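You operate a simulated robot arm through the tools that you are given. There is no shell and no other tool. Be economical: measure what you need, move in short steps, check, and stop when the job is done.

Carry out the task below with a simulated robot arm. There is one attempt and no reset: what you move stays moved.

JOB
The socket block has tripped: reset it and restart the recording.
Fine: logger switch and yellow block switch off before the reset, then on again. Dry hands. Leave it recording.

Only the result counts: the job must be done as asked and must still hold three seconds after the hand-in. Knocking over, shifting, dropping, spilling or breaking anything else fails it.

ROBOT AND FRAMES
A 6-joint arm with a two-finger parallel gripper, fixed in place. Base frame: the origin is at the foot of the arm, x ahead of it, y to its left, z up; the work surface is at about z = 81.6. Lengths are in cm, angles in degrees, forces in N, time in s.
With the tool pointing down near the work surface it reaches from about 26 to 68 cm from the base axis. Its first joint turns from -66.0 to 66.0 degrees. Payload 2.9 kg.
The tool frame sits at the grasp point between the pads (the TCP): z along the fingers, y along the line on which they close. The tips reach 3 cm beyond it. Largest opening 11 cm; finger width 2, thickness 1; the body of the gripper, 4.8 by 11.2 cm, starts 5.5 cm behind the TCP.
Orientation is told as [roll, pitch, yaw] about the base's x, y, z axes, in that order, counted from this pose: with the fingers straight down and closing along the base's y, the tool's x points along the base's -x, its y along +y and its z along -z.

CONTROLS
- The arm moves only by the tool play_rows. Its argument "rows" is one flat list of numbers, 7 for each row, row after row: the turn, a rotation vector about the base's x, y, z in units of 90 degrees (1.0 is 90 degrees), then the shift along the base's x, y, z in units of 150 mm (1.0 is 150 mm), then the finger opening in cm, from 0 to 11. In form: [rx, ry, rz, x, y, z, gripper, rx, ry, rz, x, y, z, gripper, ...]. A call has 1 to 12 rows; each row is the pose to reach, as a shift and turn from the pose commanded when the call began. A call with a number of a shift or a turn outside -1 to 1 is refused whole. A row lasts 0.2 s, in which the tool goes at most 5 cm and 8.6 degrees; a call with a longer step from one row to the next is refused whole, and so is a gripper value outside its range. A pose out of reach is approached as far as the arm can. The call stops where the force on the tool passes 40 N (or 10 N more than at its start, if that is more) or the arm is blocked; 0.2 s more then pass. The fingers move at their own pace (about 10.8 cm/s each) and stop on an object; they squeeze with about 32 N. The grip force told is the motor's: it shows also when the fingers shut on nothing. Time passes only in rows, and 0.2 s behind the last, so rows that repeat a pose let the fingers close. It gives the time, the measured TCP pose, the force on the tool (base axes), the opening and the grip force at its end, in the units of the frame above (readings bear some noise).
- Cameras (640 x 400 px; columns grow to the right, rows downward): "scene" is fixed at [8.58, 43.88, 138.48]; the picture's right is [-0.66, -0.75, 0.00], its down [-0.42, 0.37, -0.83] and it looks along [0.62, -0.55, -0.56] (base axes); focal length 309 px, centre (320, 200). "wrist" rides on the gripper at [7.2, 1.7, -10.3] in the tool frame; the picture's right is [-0.23, 0.97, 0.00], its down [-0.76, -0.18, -0.62] and it looks along [-0.61, -0.14, 0.78] (tool axes); focal length 222 px, centre (320, 200). There is no depth. A picture from a camera that has moved, and an enlarged one, comes with that camera's place and axes in the base frame and with its lens.
- capture(camera): a new picture of that camera. It takes no simulated time.
- enlarge(camera, box): a new picture of the part [left, top, right, bottom] of that camera's present view, enlarged. It takes no simulated time.
- finish_job(): hands the job in; it is judged then, once.

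Work in short steps. Places have to be worked out from the pictures, the camera data and where the tool is seen: move nearer, look again, correct. Check each grasp and each placing, and mend what went wrong. You have 120 turns and 76 pictures in all, those below and enlarged ones among them. Open the gripper and draw the arm clear of the work before you hand the job in, unless the task says otherwise; then end with one line.

The tools are called after ">>>" by a JSON object that holds its "name" and its "arguments". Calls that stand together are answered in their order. play_rows: Moves the arm, as the interface text tells. Its arguments: {"type":"object","properties":{"rows":{"type":"array","items":{"type":"number"}}},"required":["rows"]} The other tools are called the same way: capture (camera) takes a picture; enlarge (camera, box) takes an enlarged picture of a part of a camera's view; finish_job () hands the job in.

At the start:

```text
time_s: 0.0
position: [47.44, 8.12, 117.21]
tcp_rot: [0.1, 0.0, 0.1]
force: [0.8, 0.0, 0.0]
gripper_width: 11.0
gripper_force: 0.0
```

scene: 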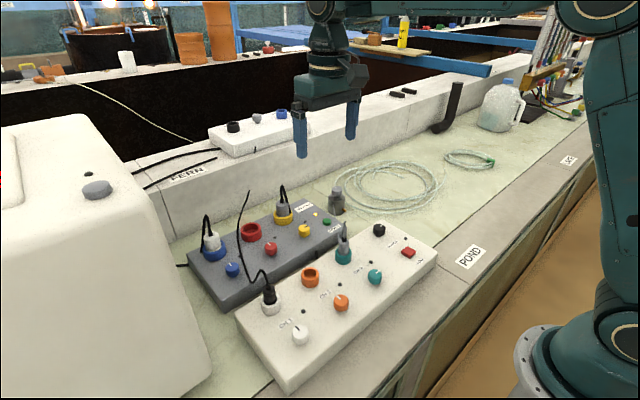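
wrist: 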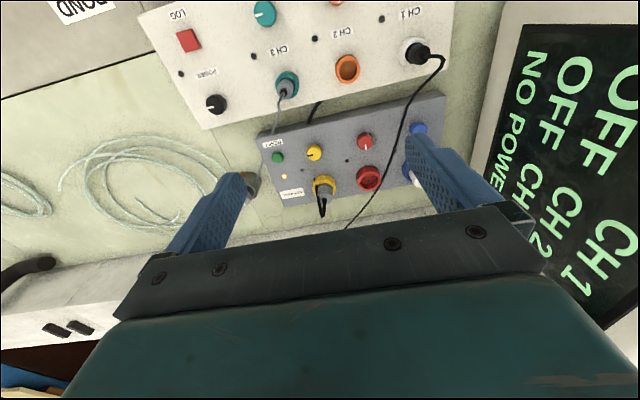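

I start by looking at the two panels closely before moving anything.

>>> {"name": "enlarge", "arguments": {"camera": "scene", "box": [170, 170, 350, 310]}}

>>> {"name": "enlarge", "arguments": {"camera": "scene", "box": [240, 210, 450, 360]}}

>>> {"name": "enlarge", "arguments": {"camera": "wrist", "box": [130, 0, 450, 220]}}

>>> {"name": "enlarge", "arguments": {"camera": "wrist", "box": [400, 0, 640, 340]}}

```text
2.86 times, centred on (260, 240) of scene
camera zoom: at [8.58, 43.88, 138.48], right [-0.66, -0.75, 0.0], down [-0.42, 0.37, -0.83], along [0.62, -0.55, -0.56], focal length 882 px, centre (491, 86)
```

zoom: 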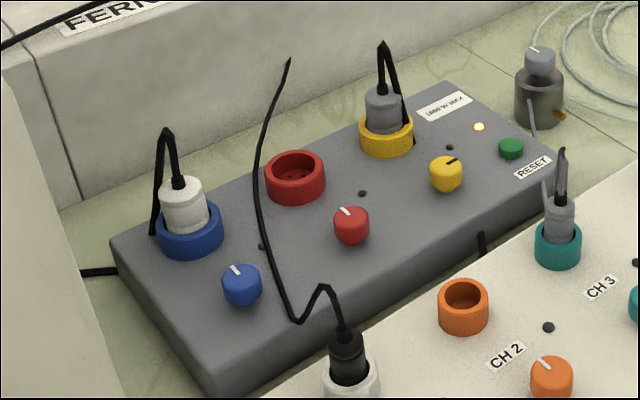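

```text
2.67 times, centred on (345, 285) of scene
camera zoom: at [8.58, 43.88, 138.48], right [-0.66, -0.75, 0.0], down [-0.42, 0.37, -0.83], along [0.62, -0.55, -0.56], focal length 824 px, centre (253, -27)
```

zoom: 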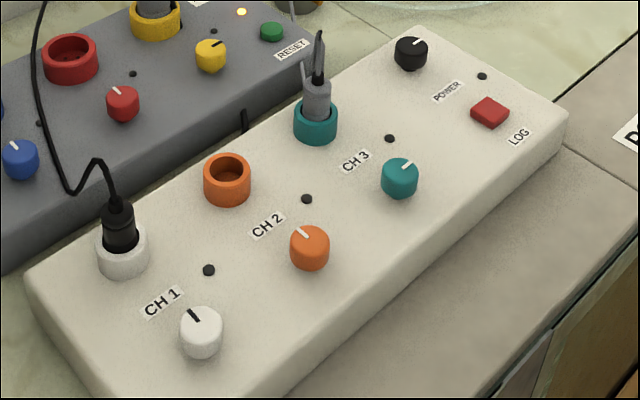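

```text
1.82 times, centred on (290, 110) of wrist
camera zoom: at [40.19, 9.79, 127.46], right [0.23, 0.97, 0.0], down [0.76, -0.18, 0.62], along [0.61, -0.14, -0.78], focal length 404 px, centre (374, 364)
```

zoom: 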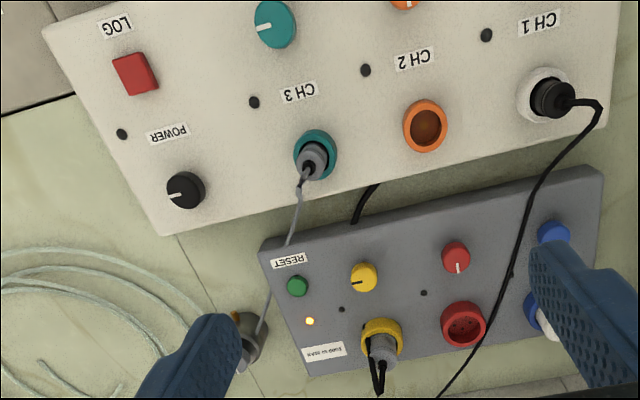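

```text
1.18 times, centred on (520, 170) of wrist
camera zoom: at [40.19, 9.79, 127.46], right [0.23, 0.97, 0.0], down [0.76, -0.18, 0.62], along [0.61, -0.14, -0.78], focal length 261 px, centre (85, 235)
```

zoom: 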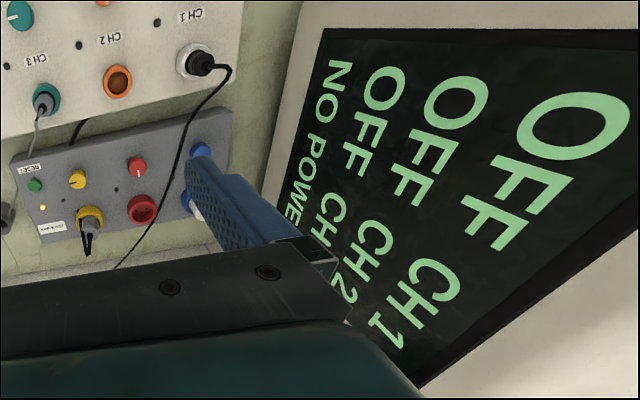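

The yellow lamp is lit, and the yellow knob, teal CH3 and black POWER knobs point the "on" way. I estimate the yellow knob near (60,4,85), RESET (60,-4), POWER (47,-11) and LOG (37.5,-11). I'll lower the camera partway for a better look.

>>> {"name": "play_rows", "arguments": {"rows": [0, 0, 0, 0, -0.1, -0.25, 11, 0, 0, 0, 0, -0.2, -0.5, 11, 0, 0, 0, 0, -0.3, -0.75, 11]}}

>>> {"name": "capture", "arguments": {"camera": "wrist"}}

>>> {"name": "capture", "arguments": {"camera": "scene"}}

```text
time_s: 0.8
position: [47.28, 3.42, 105.83]
tcp_rot: [-0.1, 0.0, 0.0]
force: [-0.6, 0.3, 0.0]
gripper_width: 11.04
gripper_force: 0.1
```

```text
69 pictures are left
camera wrist: at [40.0, 5.18, 116.12], right [0.23, 0.97, 0.0], down [0.76, -0.18, 0.62], along [0.61, -0.14, -0.78], focal length 222 px, centre (320, 200)
```

wrist: 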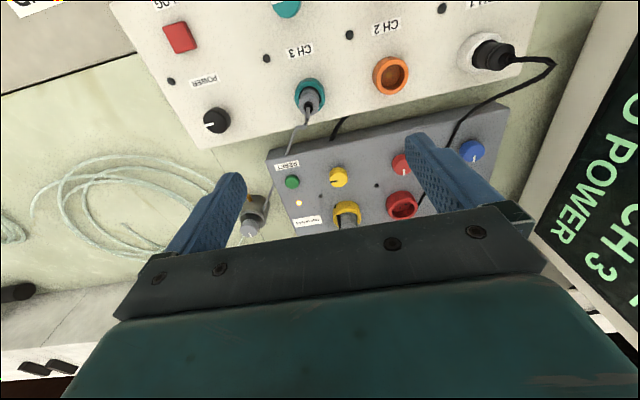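

```text
68 pictures are left
```

scene: 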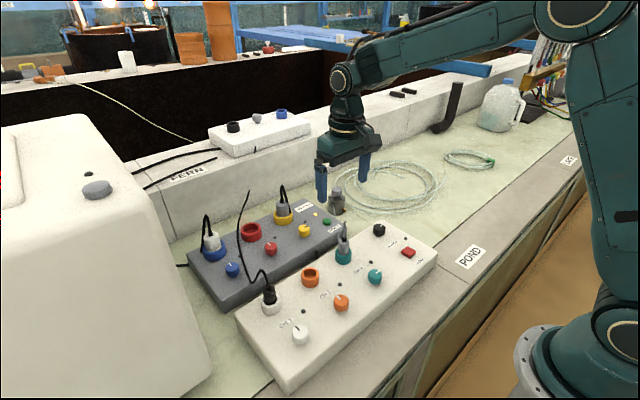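

The arm is clear. I'll zoom in on the yellow area and the POWER knob to read labels and pointer angles.

>>> {"name": "enlarge", "arguments": {"camera": "wrist", "box": [260, 130, 420, 230]}}

>>> {"name": "enlarge", "arguments": {"camera": "wrist", "box": [140, 0, 340, 140]}}

>>> {"name": "enlarge", "arguments": {"camera": "scene", "box": [260, 180, 350, 250]}}

>>> {"name": "enlarge", "arguments": {"camera": "scene", "box": [360, 210, 440, 265]}}

```text
4.00 times, centred on (340, 180) of wrist
camera zoom: at [40.0, 5.18, 116.12], right [0.23, 0.97, 0.0], down [0.76, -0.18, 0.62], along [0.61, -0.14, -0.78], focal length 888 px, centre (240, 280)
```

zoom: 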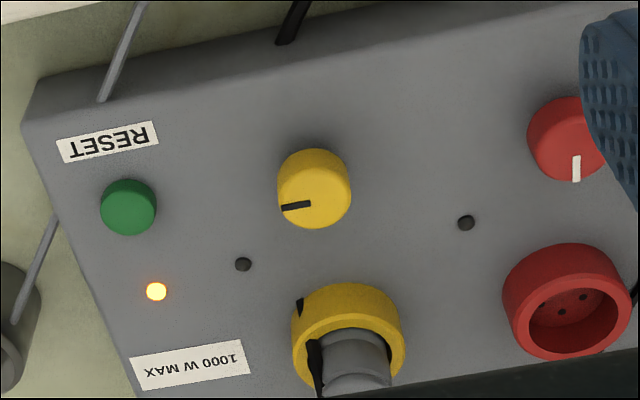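

```text
2.86 times, centred on (240, 70) of wrist
camera zoom: at [40.0, 5.18, 116.12], right [0.23, 0.97, 0.0], down [0.76, -0.18, 0.62], along [0.61, -0.14, -0.78], focal length 635 px, centre (549, 571)
```

zoom: 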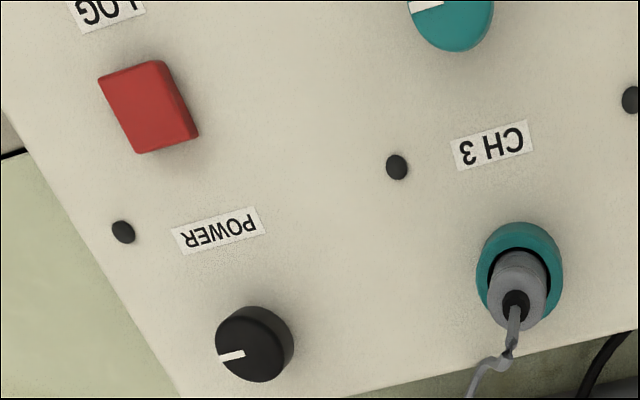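

```text
5.71 times, centred on (305, 215) of scene
camera zoom: at [8.58, 43.88, 138.48], right [-0.66, -0.75, 0.0], down [-0.42, 0.37, -0.83], along [0.62, -0.55, -0.56], focal length 1765 px, centre (406, 114)
```

zoom: 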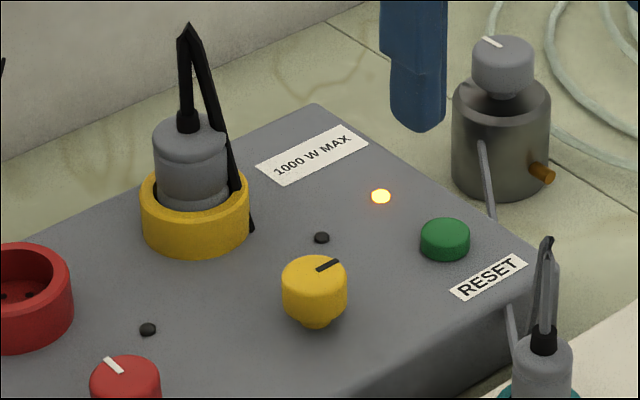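

```text
7.27 times, centred on (400, 238) of scene
camera zoom: at [8.58, 43.88, 138.48], right [-0.66, -0.75, 0.0], down [-0.42, 0.37, -0.83], along [0.62, -0.55, -0.56], focal length 2246 px, centre (-262, -73)
```

zoom: 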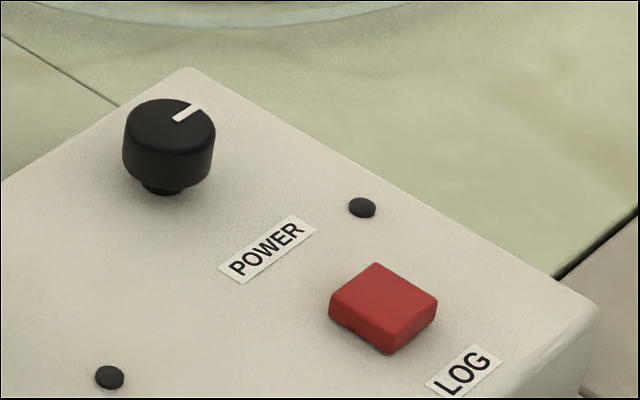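

Everything is upright and aligned with the base axes: "on" pointers face −y, "off" pointers face +x, so turning off is +90° about z. I'll first go above the POWER knob (about (46.8,-10.3), top about z 86), yawed −45 so the turn can end at +45.

>>> {"name": "play_rows", "arguments": {"rows": [0, 0, -0.0833, -0.007, -0.153, 0, 9, 0, 0, -0.1667, -0.013, -0.307, 0, 8, 0, 0, -0.25, -0.02, -0.46, 0, 7, 0, 0, -0.3333, -0.027, -0.613, 0, 7, 0, 0, -0.4167, -0.033, -0.767, -0.1, 7, 0, 0, -0.5, -0.04, -0.92, -0.3, 7, 0, 0, -0.5, -0.04, -0.92, -0.5, 7]}}

>>> {"name": "capture", "arguments": {"camera": "wrist"}}

>>> {"name": "enlarge", "arguments": {"camera": "scene", "box": [320, 160, 480, 260]}}

```text
time_s: 2.4
position: [46.78, -10.21, 98.19]
tcp_rot: [-0.1, 0.0, -45.0]
force: [-0.4, -0.8, -0.4]
gripper_width: 6.97
gripper_force: 0.0
```

```text
63 pictures are left
camera wrist: at [43.03, -3.94, 108.64], right [0.85, 0.53, 0.0], down [0.41, -0.67, 0.62], along [0.33, -0.53, -0.78], focal length 222 px, centre (320, 200)
```

wrist: 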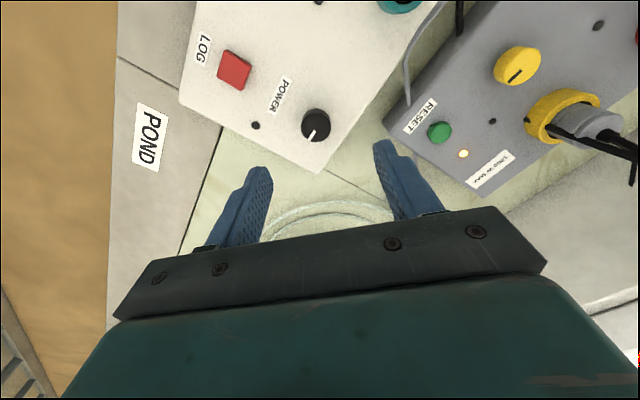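

```text
4.00 times, centred on (400, 210) of scene
camera zoom: at [8.58, 43.87, 138.48], right [-0.66, -0.75, 0.0], down [-0.42, 0.37, -0.83], along [0.62, -0.55, -0.56], focal length 1236 px, centre (0, 160)
```

zoom: 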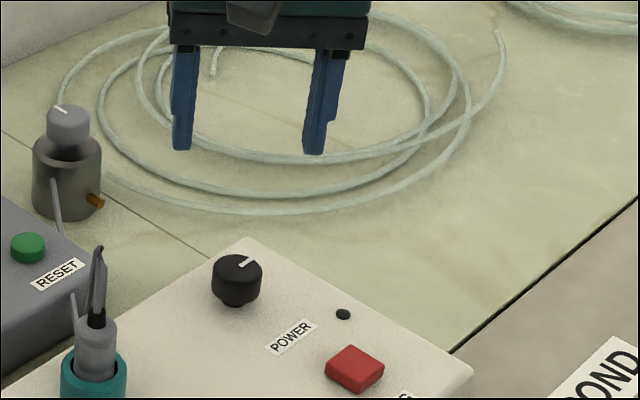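

Refined POWER knob centre: about (46.85,-10.8), top about z 86.2. I'll centre on it and lower the tips to about z 84.9.

>>> {"name": "play_rows", "arguments": {"rows": [0, 0, 0, 0.005, -0.04, -0.2, 6, 0, 0, 0, 0.005, -0.04, -0.4, 6, 0, 0, 0, 0.005, -0.04, -0.55, 6, 0, 0, 0, 0.005, -0.04, -0.64, 6, 0, 0, 0, 0.005, -0.04, -0.687, 6]}}

>>> {"name": "capture", "arguments": {"camera": "wrist"}}

>>> {"name": "enlarge", "arguments": {"camera": "scene", "box": [320, 180, 440, 260]}}

```text
time_s: 3.6
position: [46.94, -10.84, 88.12]
tcp_rot: [0.0, 0.0, -45.0]
force: [0.3, 0.9, 0.1]
gripper_width: 5.98
gripper_force: 0.0
```

```text
61 pictures are left
camera wrist: at [43.0, -4.5, 98.42], right [0.85, 0.53, 0.0], down [0.41, -0.66, 0.62], along [0.33, -0.53, -0.78], focal length 222 px, centre (320, 200)
```

wrist: 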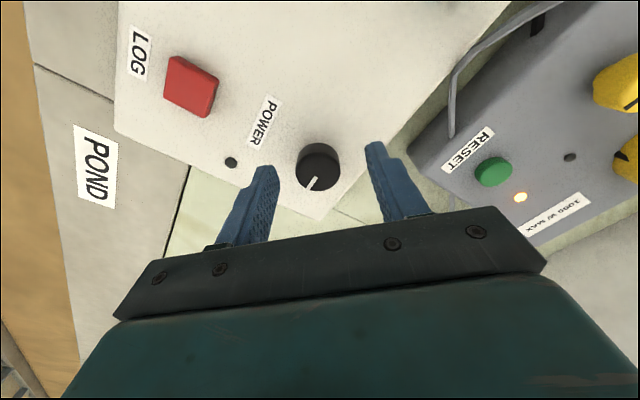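

```text
5.00 times, centred on (380, 220) of scene
camera zoom: at [8.58, 43.88, 138.48], right [-0.66, -0.75, 0.0], down [-0.42, 0.37, -0.83], along [0.62, -0.55, -0.56], focal length 1544 px, centre (20, 100)
```

zoom: 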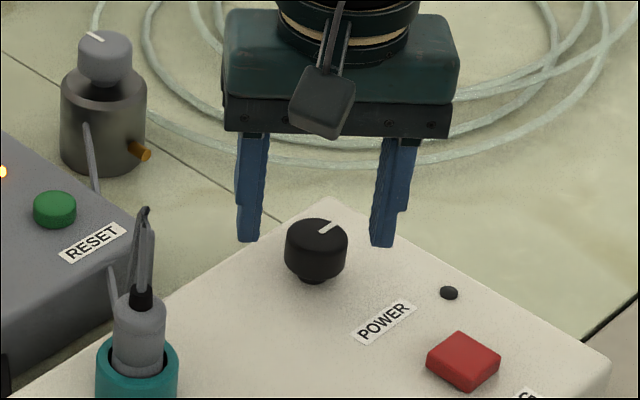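

Both views put the fingertips level with the knob's top and centred on it, so the top is at about z 85.1. I'll lower another 1.2 cm, then close.

>>> {"name": "play_rows", "arguments": {"rows": [0, 0, 0, 0, 0, -0.04, 6, 0, 0, 0, 0, 0, -0.08, 6, 0, 0, 0, 0, 0, -0.08, 4, 0, 0, 0, 0, 0, -0.08, 2.5, 0, 0, 0, 0, 0, -0.08, 2, 0, 0, 0, 0, 0, -0.08, 2]}}

>>> {"name": "enlarge", "arguments": {"camera": "wrist", "box": [200, 80, 440, 230]}}

>>> {"name": "enlarge", "arguments": {"camera": "scene", "box": [340, 190, 430, 250]}}

```text
time_s: 5.0
position: [46.71, -11.19, 86.81]
tcp_rot: [-0.4, 0.2, -45.5]
force: [-23.9, -23.8, 6.9]
gripper_width: 3.27
gripper_force: 45.2
```

```text
2.67 times, centred on (320, 155) of wrist
camera zoom: at [42.86, -4.72, 97.14], right [0.85, 0.52, -0.01], down [0.41, -0.66, 0.62], along [0.32, -0.54, -0.78], focal length 592 px, centre (320, 320)
```

zoom: 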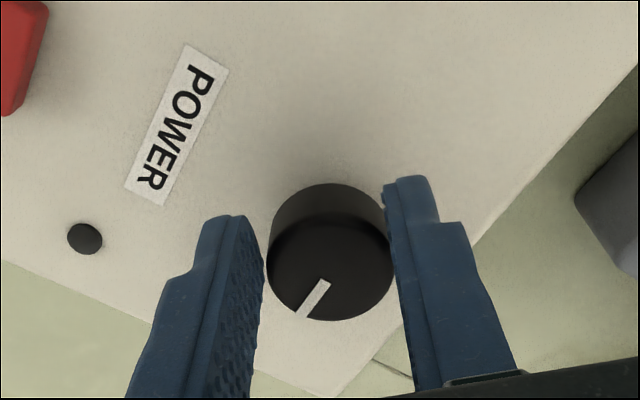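

```text
6.67 times, centred on (385, 220) of scene
camera zoom: at [8.52, 43.82, 138.5], right [-0.66, -0.75, 0.0], down [-0.42, 0.37, -0.83], along [0.62, -0.55, -0.56], focal length 2059 px, centre (-113, 67)
```

zoom: 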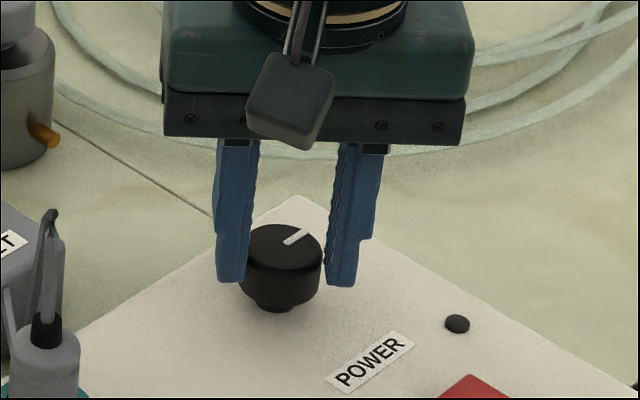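

The grip is on the knob (3.27 cm), with a ~34 N sideways pull towards (−,−), so I'm slightly off-centre along the closing axis. I'll shift the command to relieve it before turning.

>>> {"name": "play_rows", "arguments": {"rows": [0, 0, 0, -0.012, -0.012, 0, 2, 0, 0, 0, -0.022, -0.022, 0, 2, 0, 0, 0, -0.022, -0.022, 0, 2]}}

```text
time_s: 5.8
position: [46.67, -11.21, 86.87]
tcp_rot: [0.0, 0.0, -45.0]
force: [-4.8, -9.6, -14.8]
gripper_width: 3.27
gripper_force: 44.8
```

Load mostly relieved. Now I turn the knob +90° about z.

>>> {"name": "play_rows", "arguments": {"rows": [0, 0, 0.09, 0, -0.01, 0, 2, 0, 0, 0.18, 0, -0.01, 0, 2, 0, 0, 0.27, 0, -0.01, 0, 2, 0, 0, 0.36, 0, -0.01, 0, 2, 0, 0, 0.45, 0, -0.01, 0, 2, 0, 0, 0.54, 0, -0.01, 0, 2]}}

>>> {"name": "enlarge", "arguments": {"camera": "scene", "box": [340, 190, 430, 250]}}

```text
time_s: 7.0
position: [46.4, -11.83, 86.83]
tcp_rot: [-0.5, 0.3, -8.8]
force: [-3.4, -2.3, 2.1]
gripper_width: 3.26
gripper_force: 44.9
stopped in row 5: the force on the tool passed its limit (the readings are from after the stop); the commanded pose is now the measured one
```

```text
6.67 times, centred on (385, 220) of scene
camera zoom: at [8.56, 43.88, 138.48], right [-0.66, -0.75, 0.0], down [-0.42, 0.37, -0.83], along [0.62, -0.55, -0.56], focal length 2059 px, centre (-113, 67)
```

zoom: 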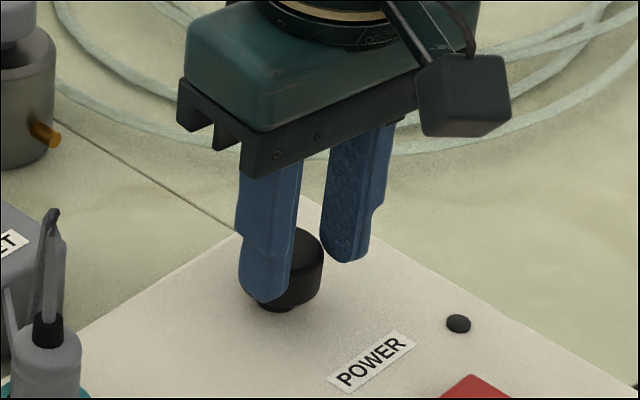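

The force limit stopped the turn; the grip settled at (46.4,-11.8), which suggests the knob's true centre is about (47.4,-11.95). I'll open, rise a little and look at the pointer.

>>> {"name": "play_rows", "arguments": {"rows": [0, 0, 0, 0, 0, 0, 4, 0, 0, 0, 0, 0, 0, 6, 0, 0, 0, 0, 0, 0.1, 6, 0, 0, 0, 0, 0, 0.2, 6]}}

>>> {"name": "capture", "arguments": {"camera": "wrist"}}

>>> {"name": "enlarge", "arguments": {"camera": "scene", "box": [340, 190, 430, 250]}}

```text
time_s: 8.0
position: [46.25, -11.73, 89.92]
tcp_rot: [-0.6, 0.3, -8.7]
force: [-0.1, 1.1, 0.9]
gripper_width: 5.99
gripper_force: 0.0
```

```text
56 pictures are left
camera wrist: at [39.46, -8.83, 100.22], right [0.37, 0.93, -0.01], down [0.73, -0.29, 0.62], along [0.57, -0.24, -0.78], focal length 222 px, centre (320, 200)
```

wrist: 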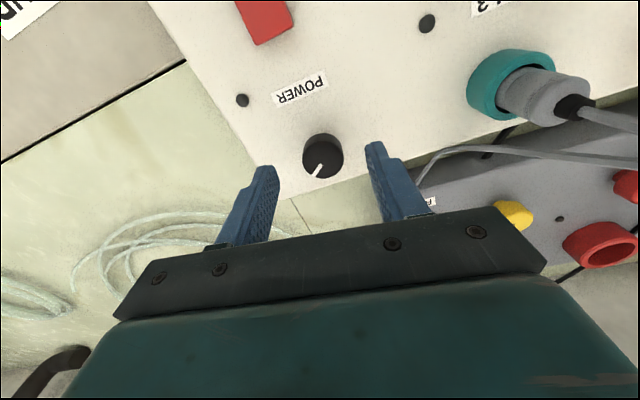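

```text
6.67 times, centred on (385, 220) of scene
camera zoom: at [8.58, 43.88, 138.48], right [-0.66, -0.75, 0.0], down [-0.42, 0.37, -0.83], along [0.62, -0.55, -0.56], focal length 2059 px, centre (-113, 67)
```

zoom: 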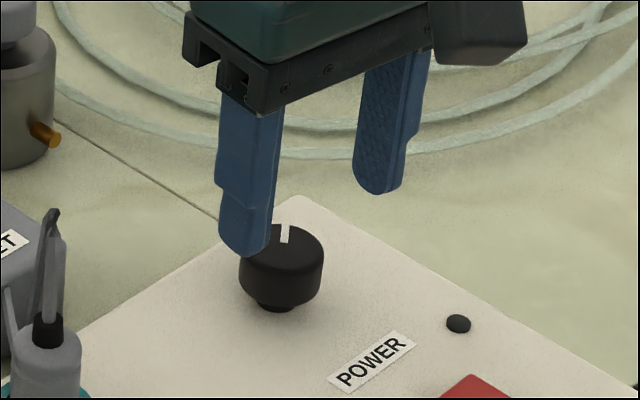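

The knob turned about 36° and held. All rays plus the grip reaction now agree on the knob centre being (47.4,-12.0), top z about 84.7. I'll recentre, lower, and grip again.

>>> {"name": "play_rows", "arguments": {"rows": [0, 0, 0, 0.077, -0.018, -0.05, 6, 0, 0, 0, 0.077, -0.018, -0.15, 6, 0, 0, 0, 0.077, -0.018, -0.225, 6, 0, 0, 0, 0.077, -0.018, -0.225, 4, 0, 0, 0, 0.077, -0.018, -0.225, 2.5, 0, 0, 0, 0.077, -0.018, -0.225, 2.5]}}

```text
time_s: 9.4
position: [47.5, -12.08, 86.53]
tcp_rot: [-0.6, 0.4, -8.7]
force: [0.2, 5.3, -4.6]
gripper_width: 3.27
gripper_force: 44.7
```

Nearly balanced grip now, only ~5 N. Continuing the turn by about +54°, in steps.

>>> {"name": "play_rows", "arguments": {"rows": [0, 0, 0.075, 0, 0, 0, 2.5, 0, 0, 0.15, 0, 0, 0, 2.5, 0, 0, 0.225, 0, 0, 0, 2.5, 0, 0, 0.3, 0, 0, 0, 2.5, 0, 0, 0.375, 0, 0, 0, 2.5, 0, 0, 0.45, 0, 0, 0, 2.5, 0, 0, 0.525, 0, 0, 0, 2.5, 0, 0, 0.6, 0, 0, 0, 2.5]}}

>>> {"name": "capture", "arguments": {"camera": "wrist"}}

```text
time_s: 11.2
position: [47.43, -12.01, 86.45]
tcp_rot: [-0.5, 0.4, 45.2]
force: [2.4, 0.2, -13.9]
gripper_width: 3.27
gripper_force: 45.3
```

```text
54 pictures are left
camera wrist: at [41.14, -15.84, 96.78], right [-0.53, 0.85, -0.01], down [0.66, 0.42, 0.62], along [0.53, 0.32, -0.78], focal length 222 px, centre (320, 200)
```

wrist: 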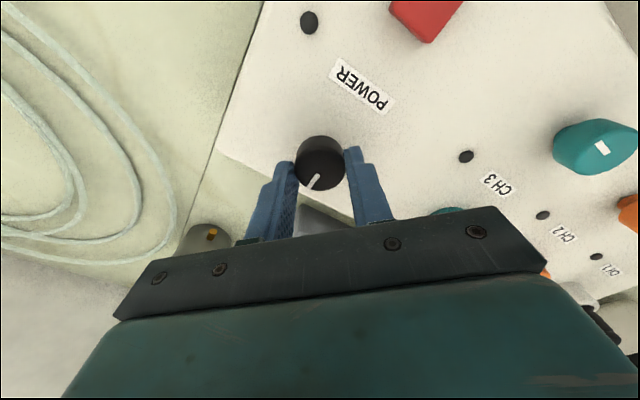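

The turn completed to +45° with low force. I'll release, rise and check the pointer.

>>> {"name": "play_rows", "arguments": {"rows": [0, 0, 0, 0, 0, 0, 4, 0, 0, 0, 0, 0, 0, 6, 0, 0, 0, 0, 0, 0.2, 6, 0, 0, -0.05, 0, 0, 0.5, 6, 0, 0, -0.12, 0, 0, 0.7, 6]}}

>>> {"name": "capture", "arguments": {"camera": "wrist"}}

>>> {"name": "enlarge", "arguments": {"camera": "scene", "box": [260, 190, 440, 310]}}

```text
time_s: 12.4
position: [47.42, -12.2, 96.95]
tcp_rot: [-0.7, 0.3, 34.3]
force: [-0.7, 0.1, -0.2]
gripper_width: 6.02
gripper_force: 0.1
```

```text
53 pictures are left
camera wrist: at [40.51, -14.78, 107.2], right [-0.36, 0.93, -0.01], down [0.73, 0.29, 0.62], along [0.58, 0.22, -0.78], focal length 222 px, centre (320, 200)
```

wrist: 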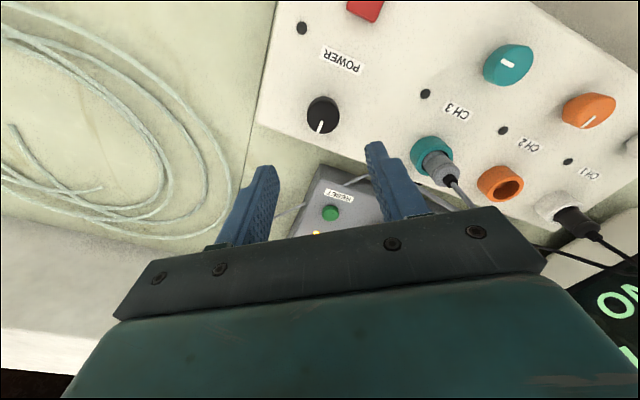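

```text
3.33 times, centred on (350, 250) of scene
camera zoom: at [8.58, 43.88, 138.48], right [-0.66, -0.75, 0.0], down [-0.42, 0.37, -0.83], along [0.62, -0.55, -0.56], focal length 1030 px, centre (220, 33)
```

zoom: 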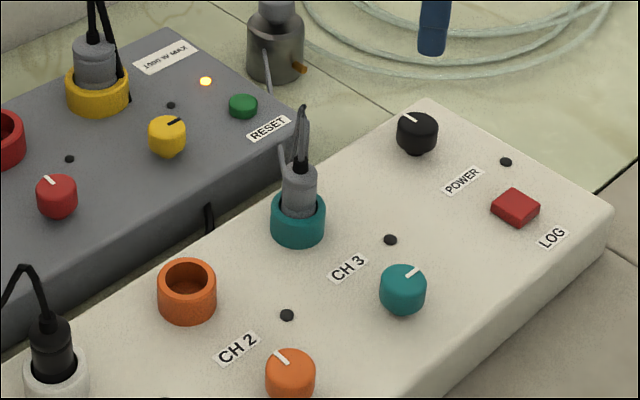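

The POWER pointer now matches the off knobs. Next, rise and move over the yellow knob (about (60.7,3.4)).

>>> {"name": "play_rows", "arguments": {"rows": [0, 0, -0.08, 0, 0, 0.2, 6, 0, 0, -0.16, 0.1, 0.1, 0.4, 6, 0, 0, -0.24, 0.25, 0.3, 0.4, 6, 0, 0, -0.32, 0.4, 0.5, 0.4, 6, 0, 0, -0.4, 0.55, 0.7, 0.4, 6, 0, 0, -0.48, 0.7, 0.85, 0.4, 6, 0, 0, -0.56, 0.85, 0.95, 0.3, 6, 0, 0, -0.62, 0.88, 1.0, 0.1, 6]}}

>>> {"name": "capture", "arguments": {"camera": "wrist"}}

>>> {"name": "enlarge", "arguments": {"camera": "scene", "box": [230, 140, 380, 260]}}

```text
time_s: 14.2
position: [60.88, 3.15, 98.28]
tcp_rot: [-0.5, 0.3, -21.6]
force: [0.4, 0.3, 0.4]
gripper_width: 6.0
gripper_force: 0.0
```

```text
51 pictures are left
camera wrist: at [54.83, 7.53, 108.65], right [0.57, 0.82, -0.01], down [0.65, -0.44, 0.62], along [0.51, -0.36, -0.78], focal length 222 px, centre (320, 200)
```

wrist: 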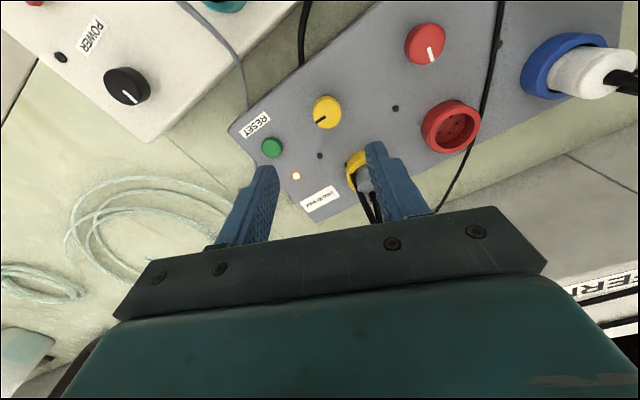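

```text
3.33 times, centred on (305, 200) of scene
camera zoom: at [8.58, 43.88, 138.48], right [-0.66, -0.75, 0.0], down [-0.42, 0.37, -0.83], along [0.62, -0.55, -0.56], focal length 1030 px, centre (370, 200)
```

zoom: 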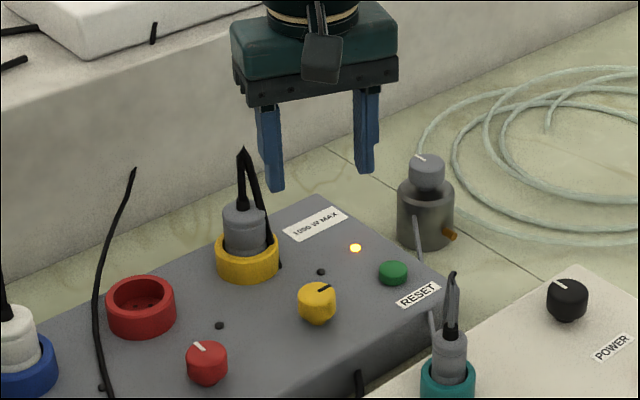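

Yellow knob estimated near (61.3,3.3), top about 84.6. I'll lower the tips to about 86.5, just above its top, and compare tips and knob directly.

>>> {"name": "play_rows", "arguments": {"rows": [0, 0, 0, 0.027, 0.01, -0.2, 6.5, 0, 0, 0, 0.027, 0.01, -0.4, 6.5, 0, 0, 0, 0.027, 0.01, -0.52, 6.5, 0, 0, 0, 0.027, 0.01, -0.587, 6.5]}}

>>> {"name": "enlarge", "arguments": {"camera": "wrist", "box": [160, 40, 480, 240]}}

>>> {"name": "enlarge", "arguments": {"camera": "scene", "box": [255, 160, 345, 250]}}

```text
time_s: 15.2
position: [61.32, 3.06, 89.55]
tcp_rot: [-0.6, 0.3, -21.4]
force: [0.1, -0.4, 0.3]
gripper_width: 6.49
gripper_force: 0.1
```

```text
2.00 times, centred on (320, 140) of wrist
camera zoom: at [55.24, 7.4, 99.92], right [0.57, 0.82, -0.01], down [0.65, -0.44, 0.62], along [0.51, -0.36, -0.78], focal length 444 px, centre (320, 320)
```

zoom: 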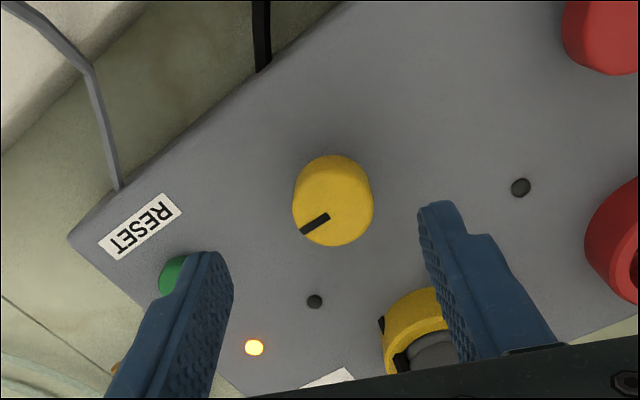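

```text
4.44 times, centred on (300, 205) of scene
camera zoom: at [8.58, 43.88, 138.48], right [-0.66, -0.75, 0.0], down [-0.42, 0.37, -0.83], along [0.62, -0.55, -0.56], focal length 1373 px, centre (409, 178)
```

zoom: 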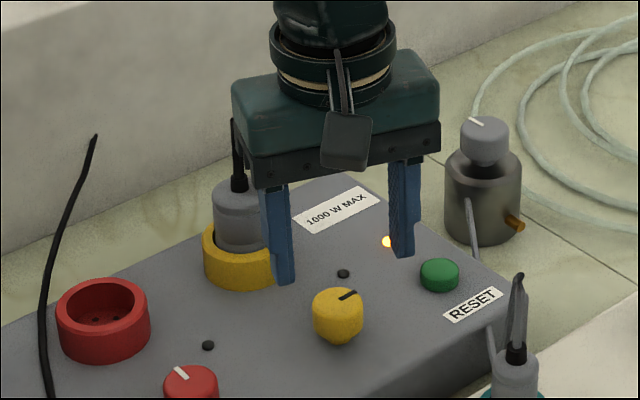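

Tips and knob compare well: centre about (61.35,3.3), top about z 84. I'll shift +0.25 in y, lower to TCP z 86.1 and grip.

>>> {"name": "play_rows", "arguments": {"rows": [0, 0, 0, 0, 0.017, -0.1, 6.5, 0, 0, 0, 0, 0.017, -0.18, 6.5, 0, 0, 0, 0, 0.017, -0.23, 6.5, 0, 0, 0, 0, 0.017, -0.23, 4.5, 0, 0, 0, 0, 0.017, -0.23, 2.5, 0, 0, 0, 0, 0.017, -0.23, 2.5]}}

>>> {"name": "enlarge", "arguments": {"camera": "scene", "box": [255, 160, 345, 250]}}

```text
time_s: 16.6
position: [61.21, 3.56, 86.18]
tcp_rot: [-0.3, 0.3, -21.1]
force: [9.7, 18.0, -7.6]
gripper_width: 3.12
gripper_force: 45.0
```

```text
4.44 times, centred on (300, 205) of scene
camera zoom: at [8.61, 43.92, 138.46], right [-0.66, -0.75, 0.0], down [-0.42, 0.37, -0.83], along [0.62, -0.55, -0.56], focal length 1373 px, centre (409, 178)
```

zoom: 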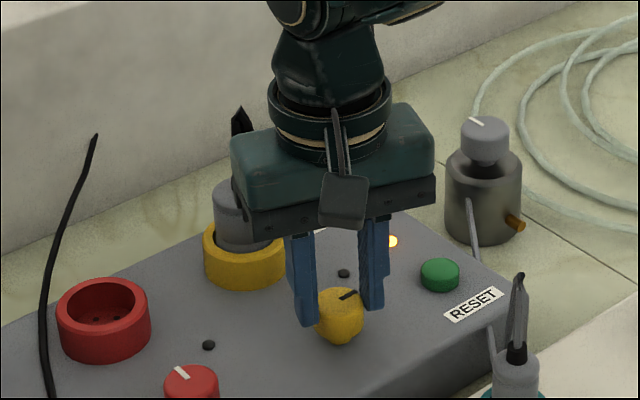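

Gripped at 3.12 cm with ~20 N along the closing axis. I'll relieve that and check the centring from the wrist.

>>> {"name": "play_rows", "arguments": {"rows": [0, 0, 0, 0.007, 0.017, 0, 2.5, 0, 0, 0, 0.007, 0.017, 0, 2.5]}}

>>> {"name": "enlarge", "arguments": {"camera": "wrist", "box": [200, 80, 440, 230]}}

```text
time_s: 17.2
position: [61.32, 3.61, 86.2]
tcp_rot: [-0.6, 0.3, -21.3]
force: [7.7, 9.7, -5.5]
gripper_width: 3.13
gripper_force: 45.1
```

```text
2.67 times, centred on (320, 155) of wrist
camera zoom: at [55.18, 7.92, 96.51], right [0.57, 0.82, -0.01], down [0.65, -0.44, 0.62], along [0.51, -0.36, -0.78], focal length 592 px, centre (320, 320)
```

zoom: 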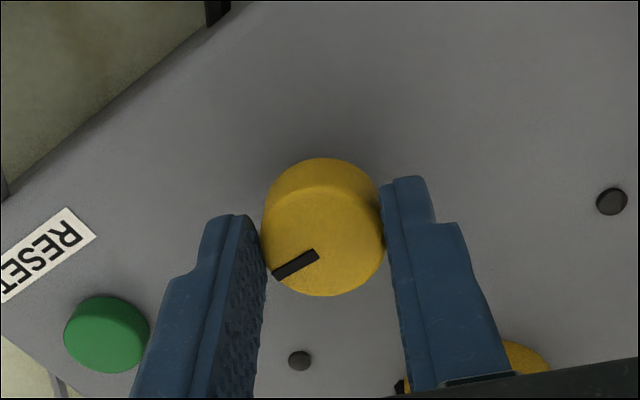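

Knob is well centred between the pads. Turning +45°.

>>> {"name": "play_rows", "arguments": {"rows": [0, 0, 0.083, 0.005, 0.01, 0, 2.5, 0, 0, 0.167, 0.005, 0.01, 0, 2.5, 0, 0, 0.25, 0.005, 0.01, 0, 2.5, 0, 0, 0.333, 0.005, 0.01, 0, 2.5, 0, 0, 0.417, 0.005, 0.01, 0, 2.5, 0, 0, 0.5, 0.005, 0.01, 0, 2.5]}}

>>> {"name": "capture", "arguments": {"camera": "scene"}}

```text
time_s: 18.6
position: [61.25, 3.36, 86.14]
tcp_rot: [-0.6, 0.6, 23.3]
force: [-8.8, -28.6, 1.1]
gripper_width: 3.13
gripper_force: 45.0
```

```text
45 pictures are left
```

scene: 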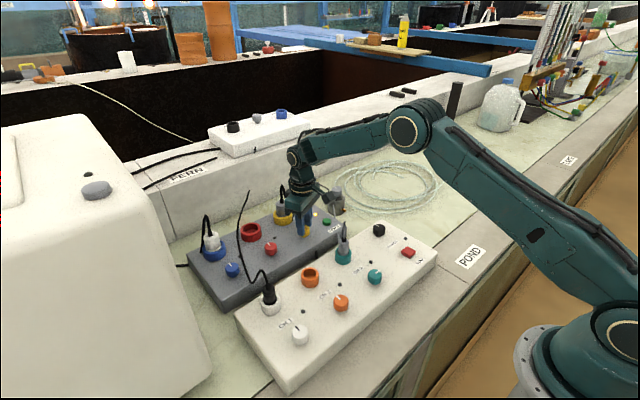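

Turned 45° freely; reactions give knob centre ≈ (61.6,3.5). I'll open and turn back to −22° for the second half.

>>> {"name": "play_rows", "arguments": {"rows": [0, 0, 0, 0, 0, 0, 4.5, 0, 0, 0, 0, 0, 0, 6.5, 0, 0, -0.083, 0, 0, 0.05, 6.5, 0, 0, -0.167, 0, 0, 0.05, 6.5, 0, 0, -0.25, 0, 0, 0.05, 6.5, 0, 0, -0.333, 0, 0, 0.05, 6.5, 0, 0, -0.417, 0, 0, 0.05, 6.5, 0, 0, -0.5, 0, 0, 0.05, 6.5, 0, 0, -0.5, 0, 0, 0.05, 6.5]}}

>>> {"name": "enlarge", "arguments": {"camera": "wrist", "box": [200, 80, 440, 230]}}

```text
time_s: 20.6
position: [61.35, 3.83, 86.89]
tcp_rot: [-0.6, 0.3, -21.5]
force: [0.1, -0.7, -0.7]
gripper_width: 6.5
gripper_force: 0.0
```

```text
2.67 times, centred on (320, 155) of wrist
camera zoom: at [55.23, 8.13, 97.28], right [0.57, 0.82, -0.01], down [0.65, -0.44, 0.62], along [0.51, -0.36, -0.78], focal length 592 px, centre (320, 320)
```

zoom: 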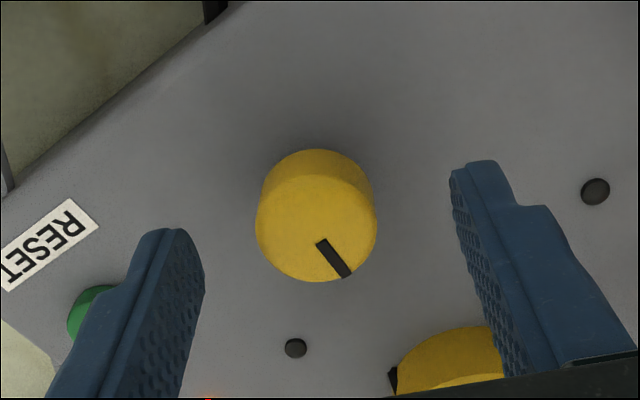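

The yellow pointer now lies along +x: the knob snapped past halfway to off. I'll rise, close the fingers, and move over RESET while checking.

>>> {"name": "play_rows", "arguments": {"rows": [0, 0, 0, 0, 0, 0.2, 6, 0, 0, 0, 0, 0, 0.45, 4, 0, 0, 0.08, 0, -0.2, 0.5, 2, 0, 0, 0.16, 0, -0.4, 0.5, 0, 0, 0, 0.24, -0.01, -0.56, 0.4, 0, 0, 0, 0.24, -0.01, -0.56, 0.3, 0]}}

>>> {"name": "capture", "arguments": {"camera": "wrist"}}

>>> {"name": "enlarge", "arguments": {"camera": "scene", "box": [255, 160, 360, 250]}}

```text
time_s: 22.0
position: [61.13, -4.72, 91.52]
tcp_rot: [-0.5, 0.3, 0.3]
force: [-0.1, -0.1, 0.5]
gripper_width: 0.0
gripper_force: 32.2
```

```text
43 pictures are left
camera wrist: at [53.86, -2.95, 101.87], right [0.22, 0.97, -0.01], down [0.77, -0.17, 0.62], along [0.6, -0.15, -0.78], focal length 222 px, centre (320, 200)
```

wrist: 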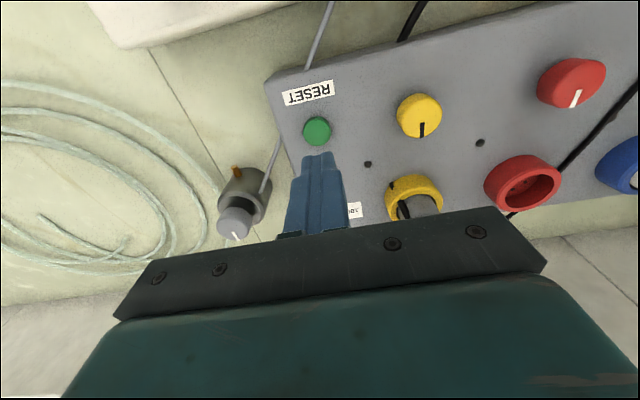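

```text
4.44 times, centred on (308, 205) of scene
camera zoom: at [8.58, 43.87, 138.48], right [-0.66, -0.75, 0.0], down [-0.42, 0.37, -0.83], along [0.62, -0.55, -0.56], focal length 1373 px, centre (376, 178)
```

zoom: 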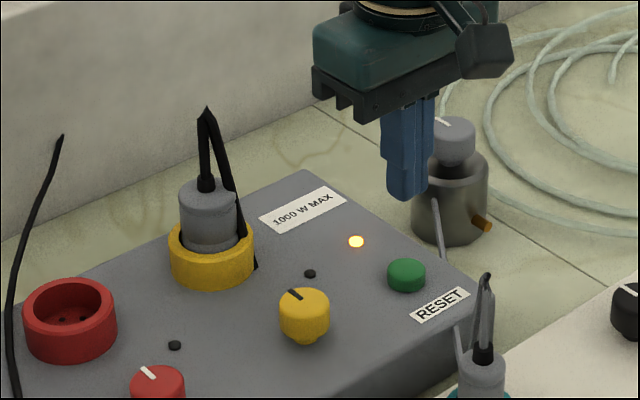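

Yellow is off (parallel to red). RESET lies at about (60.95,-4.9), top about z 83.2. I'll press down slowly with the closed fingertips.

>>> {"name": "play_rows", "arguments": {"rows": [0, 0, 0, -0.01, -0.01, -0.15, 0, 0, 0, 0, -0.01, -0.01, -0.28, 0, 0, 0, 0, -0.01, -0.01, -0.32, 0, 0, 0, 0, -0.01, -0.01, -0.345, 0, 0, 0, 0, -0.01, -0.01, -0.365, 0]}}

>>> {"name": "enlarge", "arguments": {"camera": "scene", "box": [255, 160, 360, 250]}}

```text
time_s: 23.2
position: [60.97, -4.8, 86.11]
tcp_rot: [-0.6, 0.4, 0.3]
force: [-0.2, 0.1, 1.0]
gripper_width: 0.0
gripper_force: 32.3
```

```text
4.44 times, centred on (308, 205) of scene
camera zoom: at [8.58, 43.88, 138.48], right [-0.66, -0.75, 0.0], down [-0.42, 0.37, -0.83], along [0.62, -0.55, -0.56], focal length 1373 px, centre (376, 178)
```

zoom: 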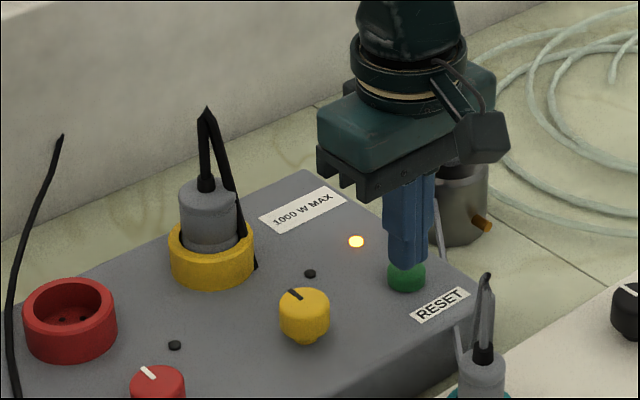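

Tips are just at the button with no force yet. Continuing down in ~1.5 mm steps.

>>> {"name": "play_rows", "arguments": {"rows": [0, 0, 0, 0, 0, -0.01, 0, 0, 0, 0, 0, 0, -0.02, 0, 0, 0, 0, 0, 0, -0.03, 0, 0, 0, 0, 0, 0, -0.04, 0, 0, 0, 0, 0, 0, -0.05, 0, 0, 0, 0, 0, 0, -0.06, 0, 0, 0, 0, 0, 0, -0.06, 0]}}

>>> {"name": "enlarge", "arguments": {"camera": "scene", "box": [255, 160, 360, 250]}}

```text
time_s: 24.8
position: [60.89, -4.76, 85.11]
tcp_rot: [-0.5, 0.3, 0.2]
force: [0.7, -0.1, 0.1]
gripper_width: 0.0
gripper_force: 31.3
```

```text
4.44 times, centred on (308, 205) of scene
camera zoom: at [8.58, 43.88, 138.48], right [-0.66, -0.75, 0.0], down [-0.42, 0.37, -0.83], along [0.62, -0.55, -0.56], focal length 1373 px, centre (376, 178)
```

zoom: 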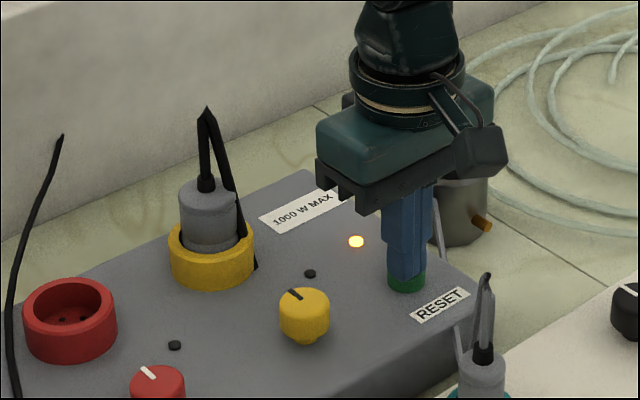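

Still no contact force at tip z 82.1. A wrist look to check alignment before going lower.

>>> {"name": "enlarge", "arguments": {"camera": "wrist", "box": [200, 80, 440, 230]}}

```text
2.67 times, centred on (320, 155) of wrist
camera zoom: at [53.82, -2.96, 95.44], right [0.22, 0.97, -0.01], down [0.77, -0.17, 0.62], along [0.6, -0.15, -0.78], focal length 592 px, centre (320, 320)
```

zoom: 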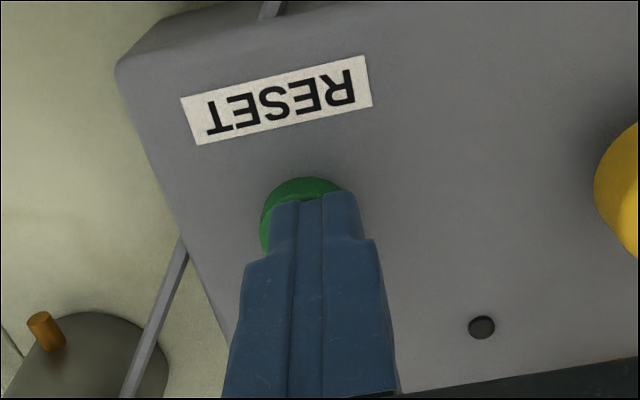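

Tips are over the button but ~0.4 cm too far in +y. I'll correct and continue down.

>>> {"name": "play_rows", "arguments": {"rows": [0, 0, 0, -0.01, -0.025, 0, 0, 0, 0, 0, -0.01, -0.025, -0.01, 0, 0, 0, 0, -0.01, -0.025, -0.02, 0, 0, 0, 0, -0.01, -0.025, -0.03, 0, 0, 0, 0, -0.01, -0.025, -0.04, 0, 0, 0, 0, -0.01, -0.025, -0.05, 0, 0, 0, 0, -0.01, -0.025, -0.05, 0]}}

>>> {"name": "enlarge", "arguments": {"camera": "scene", "box": [255, 160, 360, 250]}}

```text
time_s: 26.4
position: [60.84, -5.05, 84.39]
tcp_rot: [-0.7, 0.2, 0.2]
force: [-2.0, 2.8, 9.4]
gripper_width: 0.03
gripper_force: 32.2
```

```text
4.44 times, centred on (308, 205) of scene
camera zoom: at [8.55, 43.88, 138.48], right [-0.66, -0.75, 0.0], down [-0.42, 0.37, -0.83], along [0.62, -0.55, -0.56], focal length 1373 px, centre (376, 178)
```

zoom: 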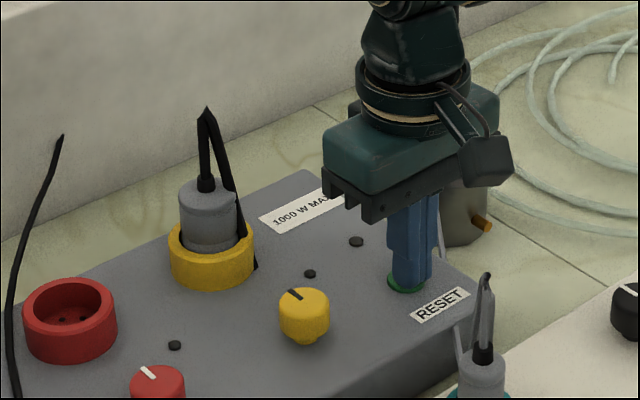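

The trip lamp has gone out. Now rise, open, and go back over the yellow knob at yaw +22° to turn it on again.

>>> {"name": "play_rows", "arguments": {"rows": [0, 0, 0, 0, 0, 0.2, 0, 0, 0, 0, 0, 0, 0.5, 0, 0, 0, 0.08, 0.02, 0.2, 0.6, 2, 0, 0, 0.16, 0.04, 0.4, 0.6, 4, 0, 0, 0.244, 0.045, 0.57, 0.55, 6.5, 0, 0, 0.244, 0.045, 0.57, 0.4, 6.5, 0, 0, 0.244, 0.045, 0.57, 0.4, 6.5]}}

>>> {"name": "capture", "arguments": {"camera": "wrist"}}

>>> {"name": "enlarge", "arguments": {"camera": "scene", "box": [255, 160, 360, 250]}}

```text
time_s: 28.0
position: [61.53, 3.55, 90.38]
tcp_rot: [-0.5, 0.3, 22.3]
force: [0.7, -0.5, -0.2]
gripper_width: 6.52
gripper_force: 0.0
```

```text
37 pictures are left
camera wrist: at [54.13, 2.44, 100.68], right [-0.16, 0.99, -0.01], down [0.77, 0.13, 0.62], along [0.61, 0.09, -0.78], focal length 222 px, centre (320, 200)
```

wrist: 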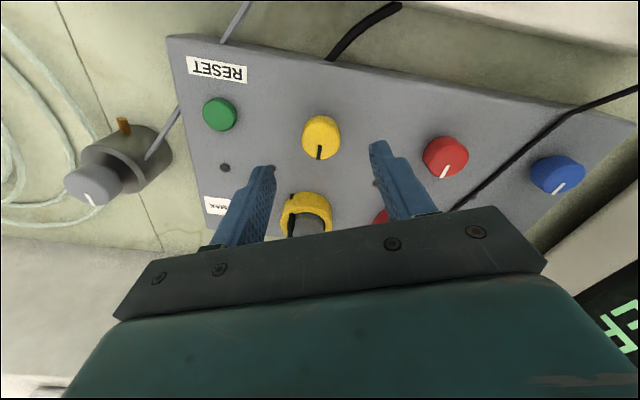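

```text
4.44 times, centred on (308, 205) of scene
camera zoom: at [8.58, 43.88, 138.48], right [-0.66, -0.75, 0.0], down [-0.42, 0.37, -0.83], along [0.62, -0.55, -0.56], focal length 1373 px, centre (376, 178)
```

zoom: 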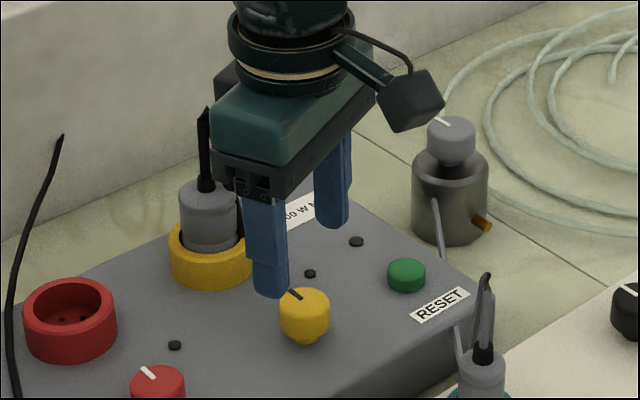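

RESET held with the lamp out. Lowering onto the yellow knob and gripping.

>>> {"name": "play_rows", "arguments": {"rows": [0, 0, 0, 0, 0, -0.15, 6.5, 0, 0, 0, 0, 0, -0.25, 6.5, 0, 0, 0, 0, 0, -0.285, 6.5, 0, 0, 0, 0, 0, -0.285, 4.5, 0, 0, 0, 0, 0, -0.285, 2.5, 0, 0, 0, 0, 0, -0.285, 2.5]}}

```text
time_s: 29.4
position: [61.41, 3.39, 86.16]
tcp_rot: [-0.5, 0.3, 22.2]
force: [-2.3, 7.7, 0.9]
gripper_width: 3.13
gripper_force: 44.5
```

Balanced grip. Turning −48° (it should snap past halfway).

>>> {"name": "play_rows", "arguments": {"rows": [0, 0, -0.09, 0, 0, 0, 2.5, 0, 0, -0.18, 0, 0, 0, 2.5, 0, 0, -0.27, 0, 0, 0, 2.5, 0, 0, -0.36, 0, 0, 0, 2.5, 0, 0, -0.45, 0, 0, 0, 2.5, 0, 0, -0.54, 0, 0, 0, 2.5, 0, 0, -0.54, 0, 0, 0, 4.5, 0, 0, -0.54, 0, 0, 0, 6.5, 0, 0, -0.54, 0, 0, 0.1, 6.5, 0, 0, -0.54, 0, 0, 0.3, 6.5]}}

>>> {"name": "capture", "arguments": {"camera": "wrist"}}

>>> {"name": "enlarge", "arguments": {"camera": "scene", "box": [255, 160, 360, 250]}}

```text
time_s: 31.6
position: [61.69, 3.36, 90.74]
tcp_rot: [-0.6, 0.4, -26.6]
force: [-0.7, 0.1, 0.1]
gripper_width: 6.52
gripper_force: 0.0
```

```text
35 pictures are left
camera wrist: at [55.98, 8.15, 101.02], right [0.64, 0.77, -0.01], down [0.61, -0.49, 0.62], along [0.47, -0.4, -0.78], focal length 222 px, centre (320, 200)
```

wrist: 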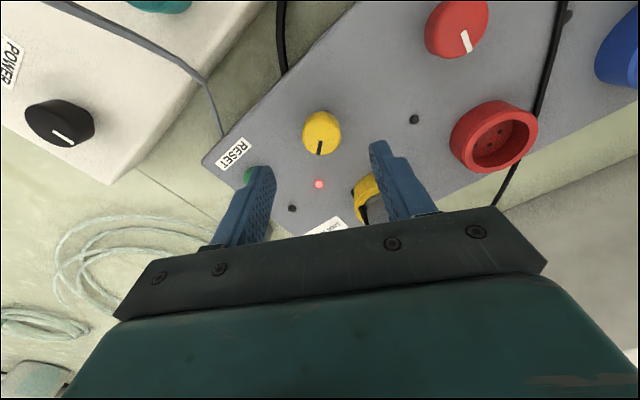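

```text
4.44 times, centred on (308, 205) of scene
camera zoom: at [8.58, 43.88, 138.48], right [-0.66, -0.75, 0.0], down [-0.42, 0.37, -0.83], along [0.62, -0.55, -0.56], focal length 1373 px, centre (376, 178)
```

zoom: 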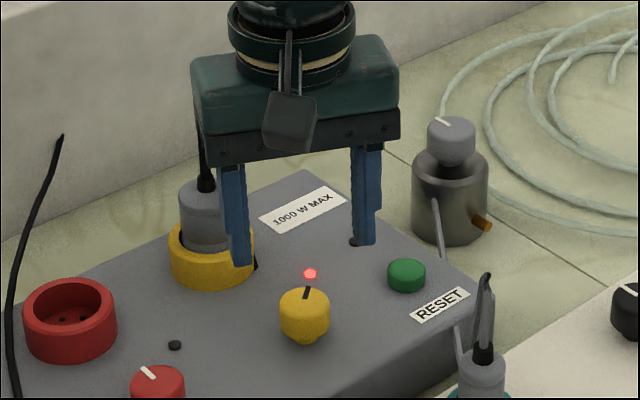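

The yellow outlet's lamp is lit, but the pointer stopped partway. I'll regrip and finish the remaining ~42°.

>>> {"name": "play_rows", "arguments": {"rows": [0, 0, 0.09, 0, 0, 0, 6.5, 0, 0, 0.18, 0, 0, 0, 6.5, 0, 0, 0.27, 0, 0, 0, 6.5, 0, 0, 0.36, 0, 0, 0, 6.5, 0, 0, 0.45, 0, 0, -0.05, 6.5, 0, 0, 0.46, 0, 0, -0.15, 6.5, 0, 0, 0.46, 0, 0, -0.25, 6.5, 0, 0, 0.46, 0, 0, -0.3, 6.5, 0, 0, 0.46, 0, 0, -0.3, 4.5, 0, 0, 0.46, 0, 0, -0.3, 2.5, 0, 0, 0.46, 0, 0, -0.3, 2.5]}}

```text
time_s: 34.0
position: [61.69, 3.53, 86.24]
tcp_rot: [-0.4, 0.3, 15.1]
force: [0.0, 9.0, -2.0]
gripper_width: 3.15
gripper_force: 45.2
```

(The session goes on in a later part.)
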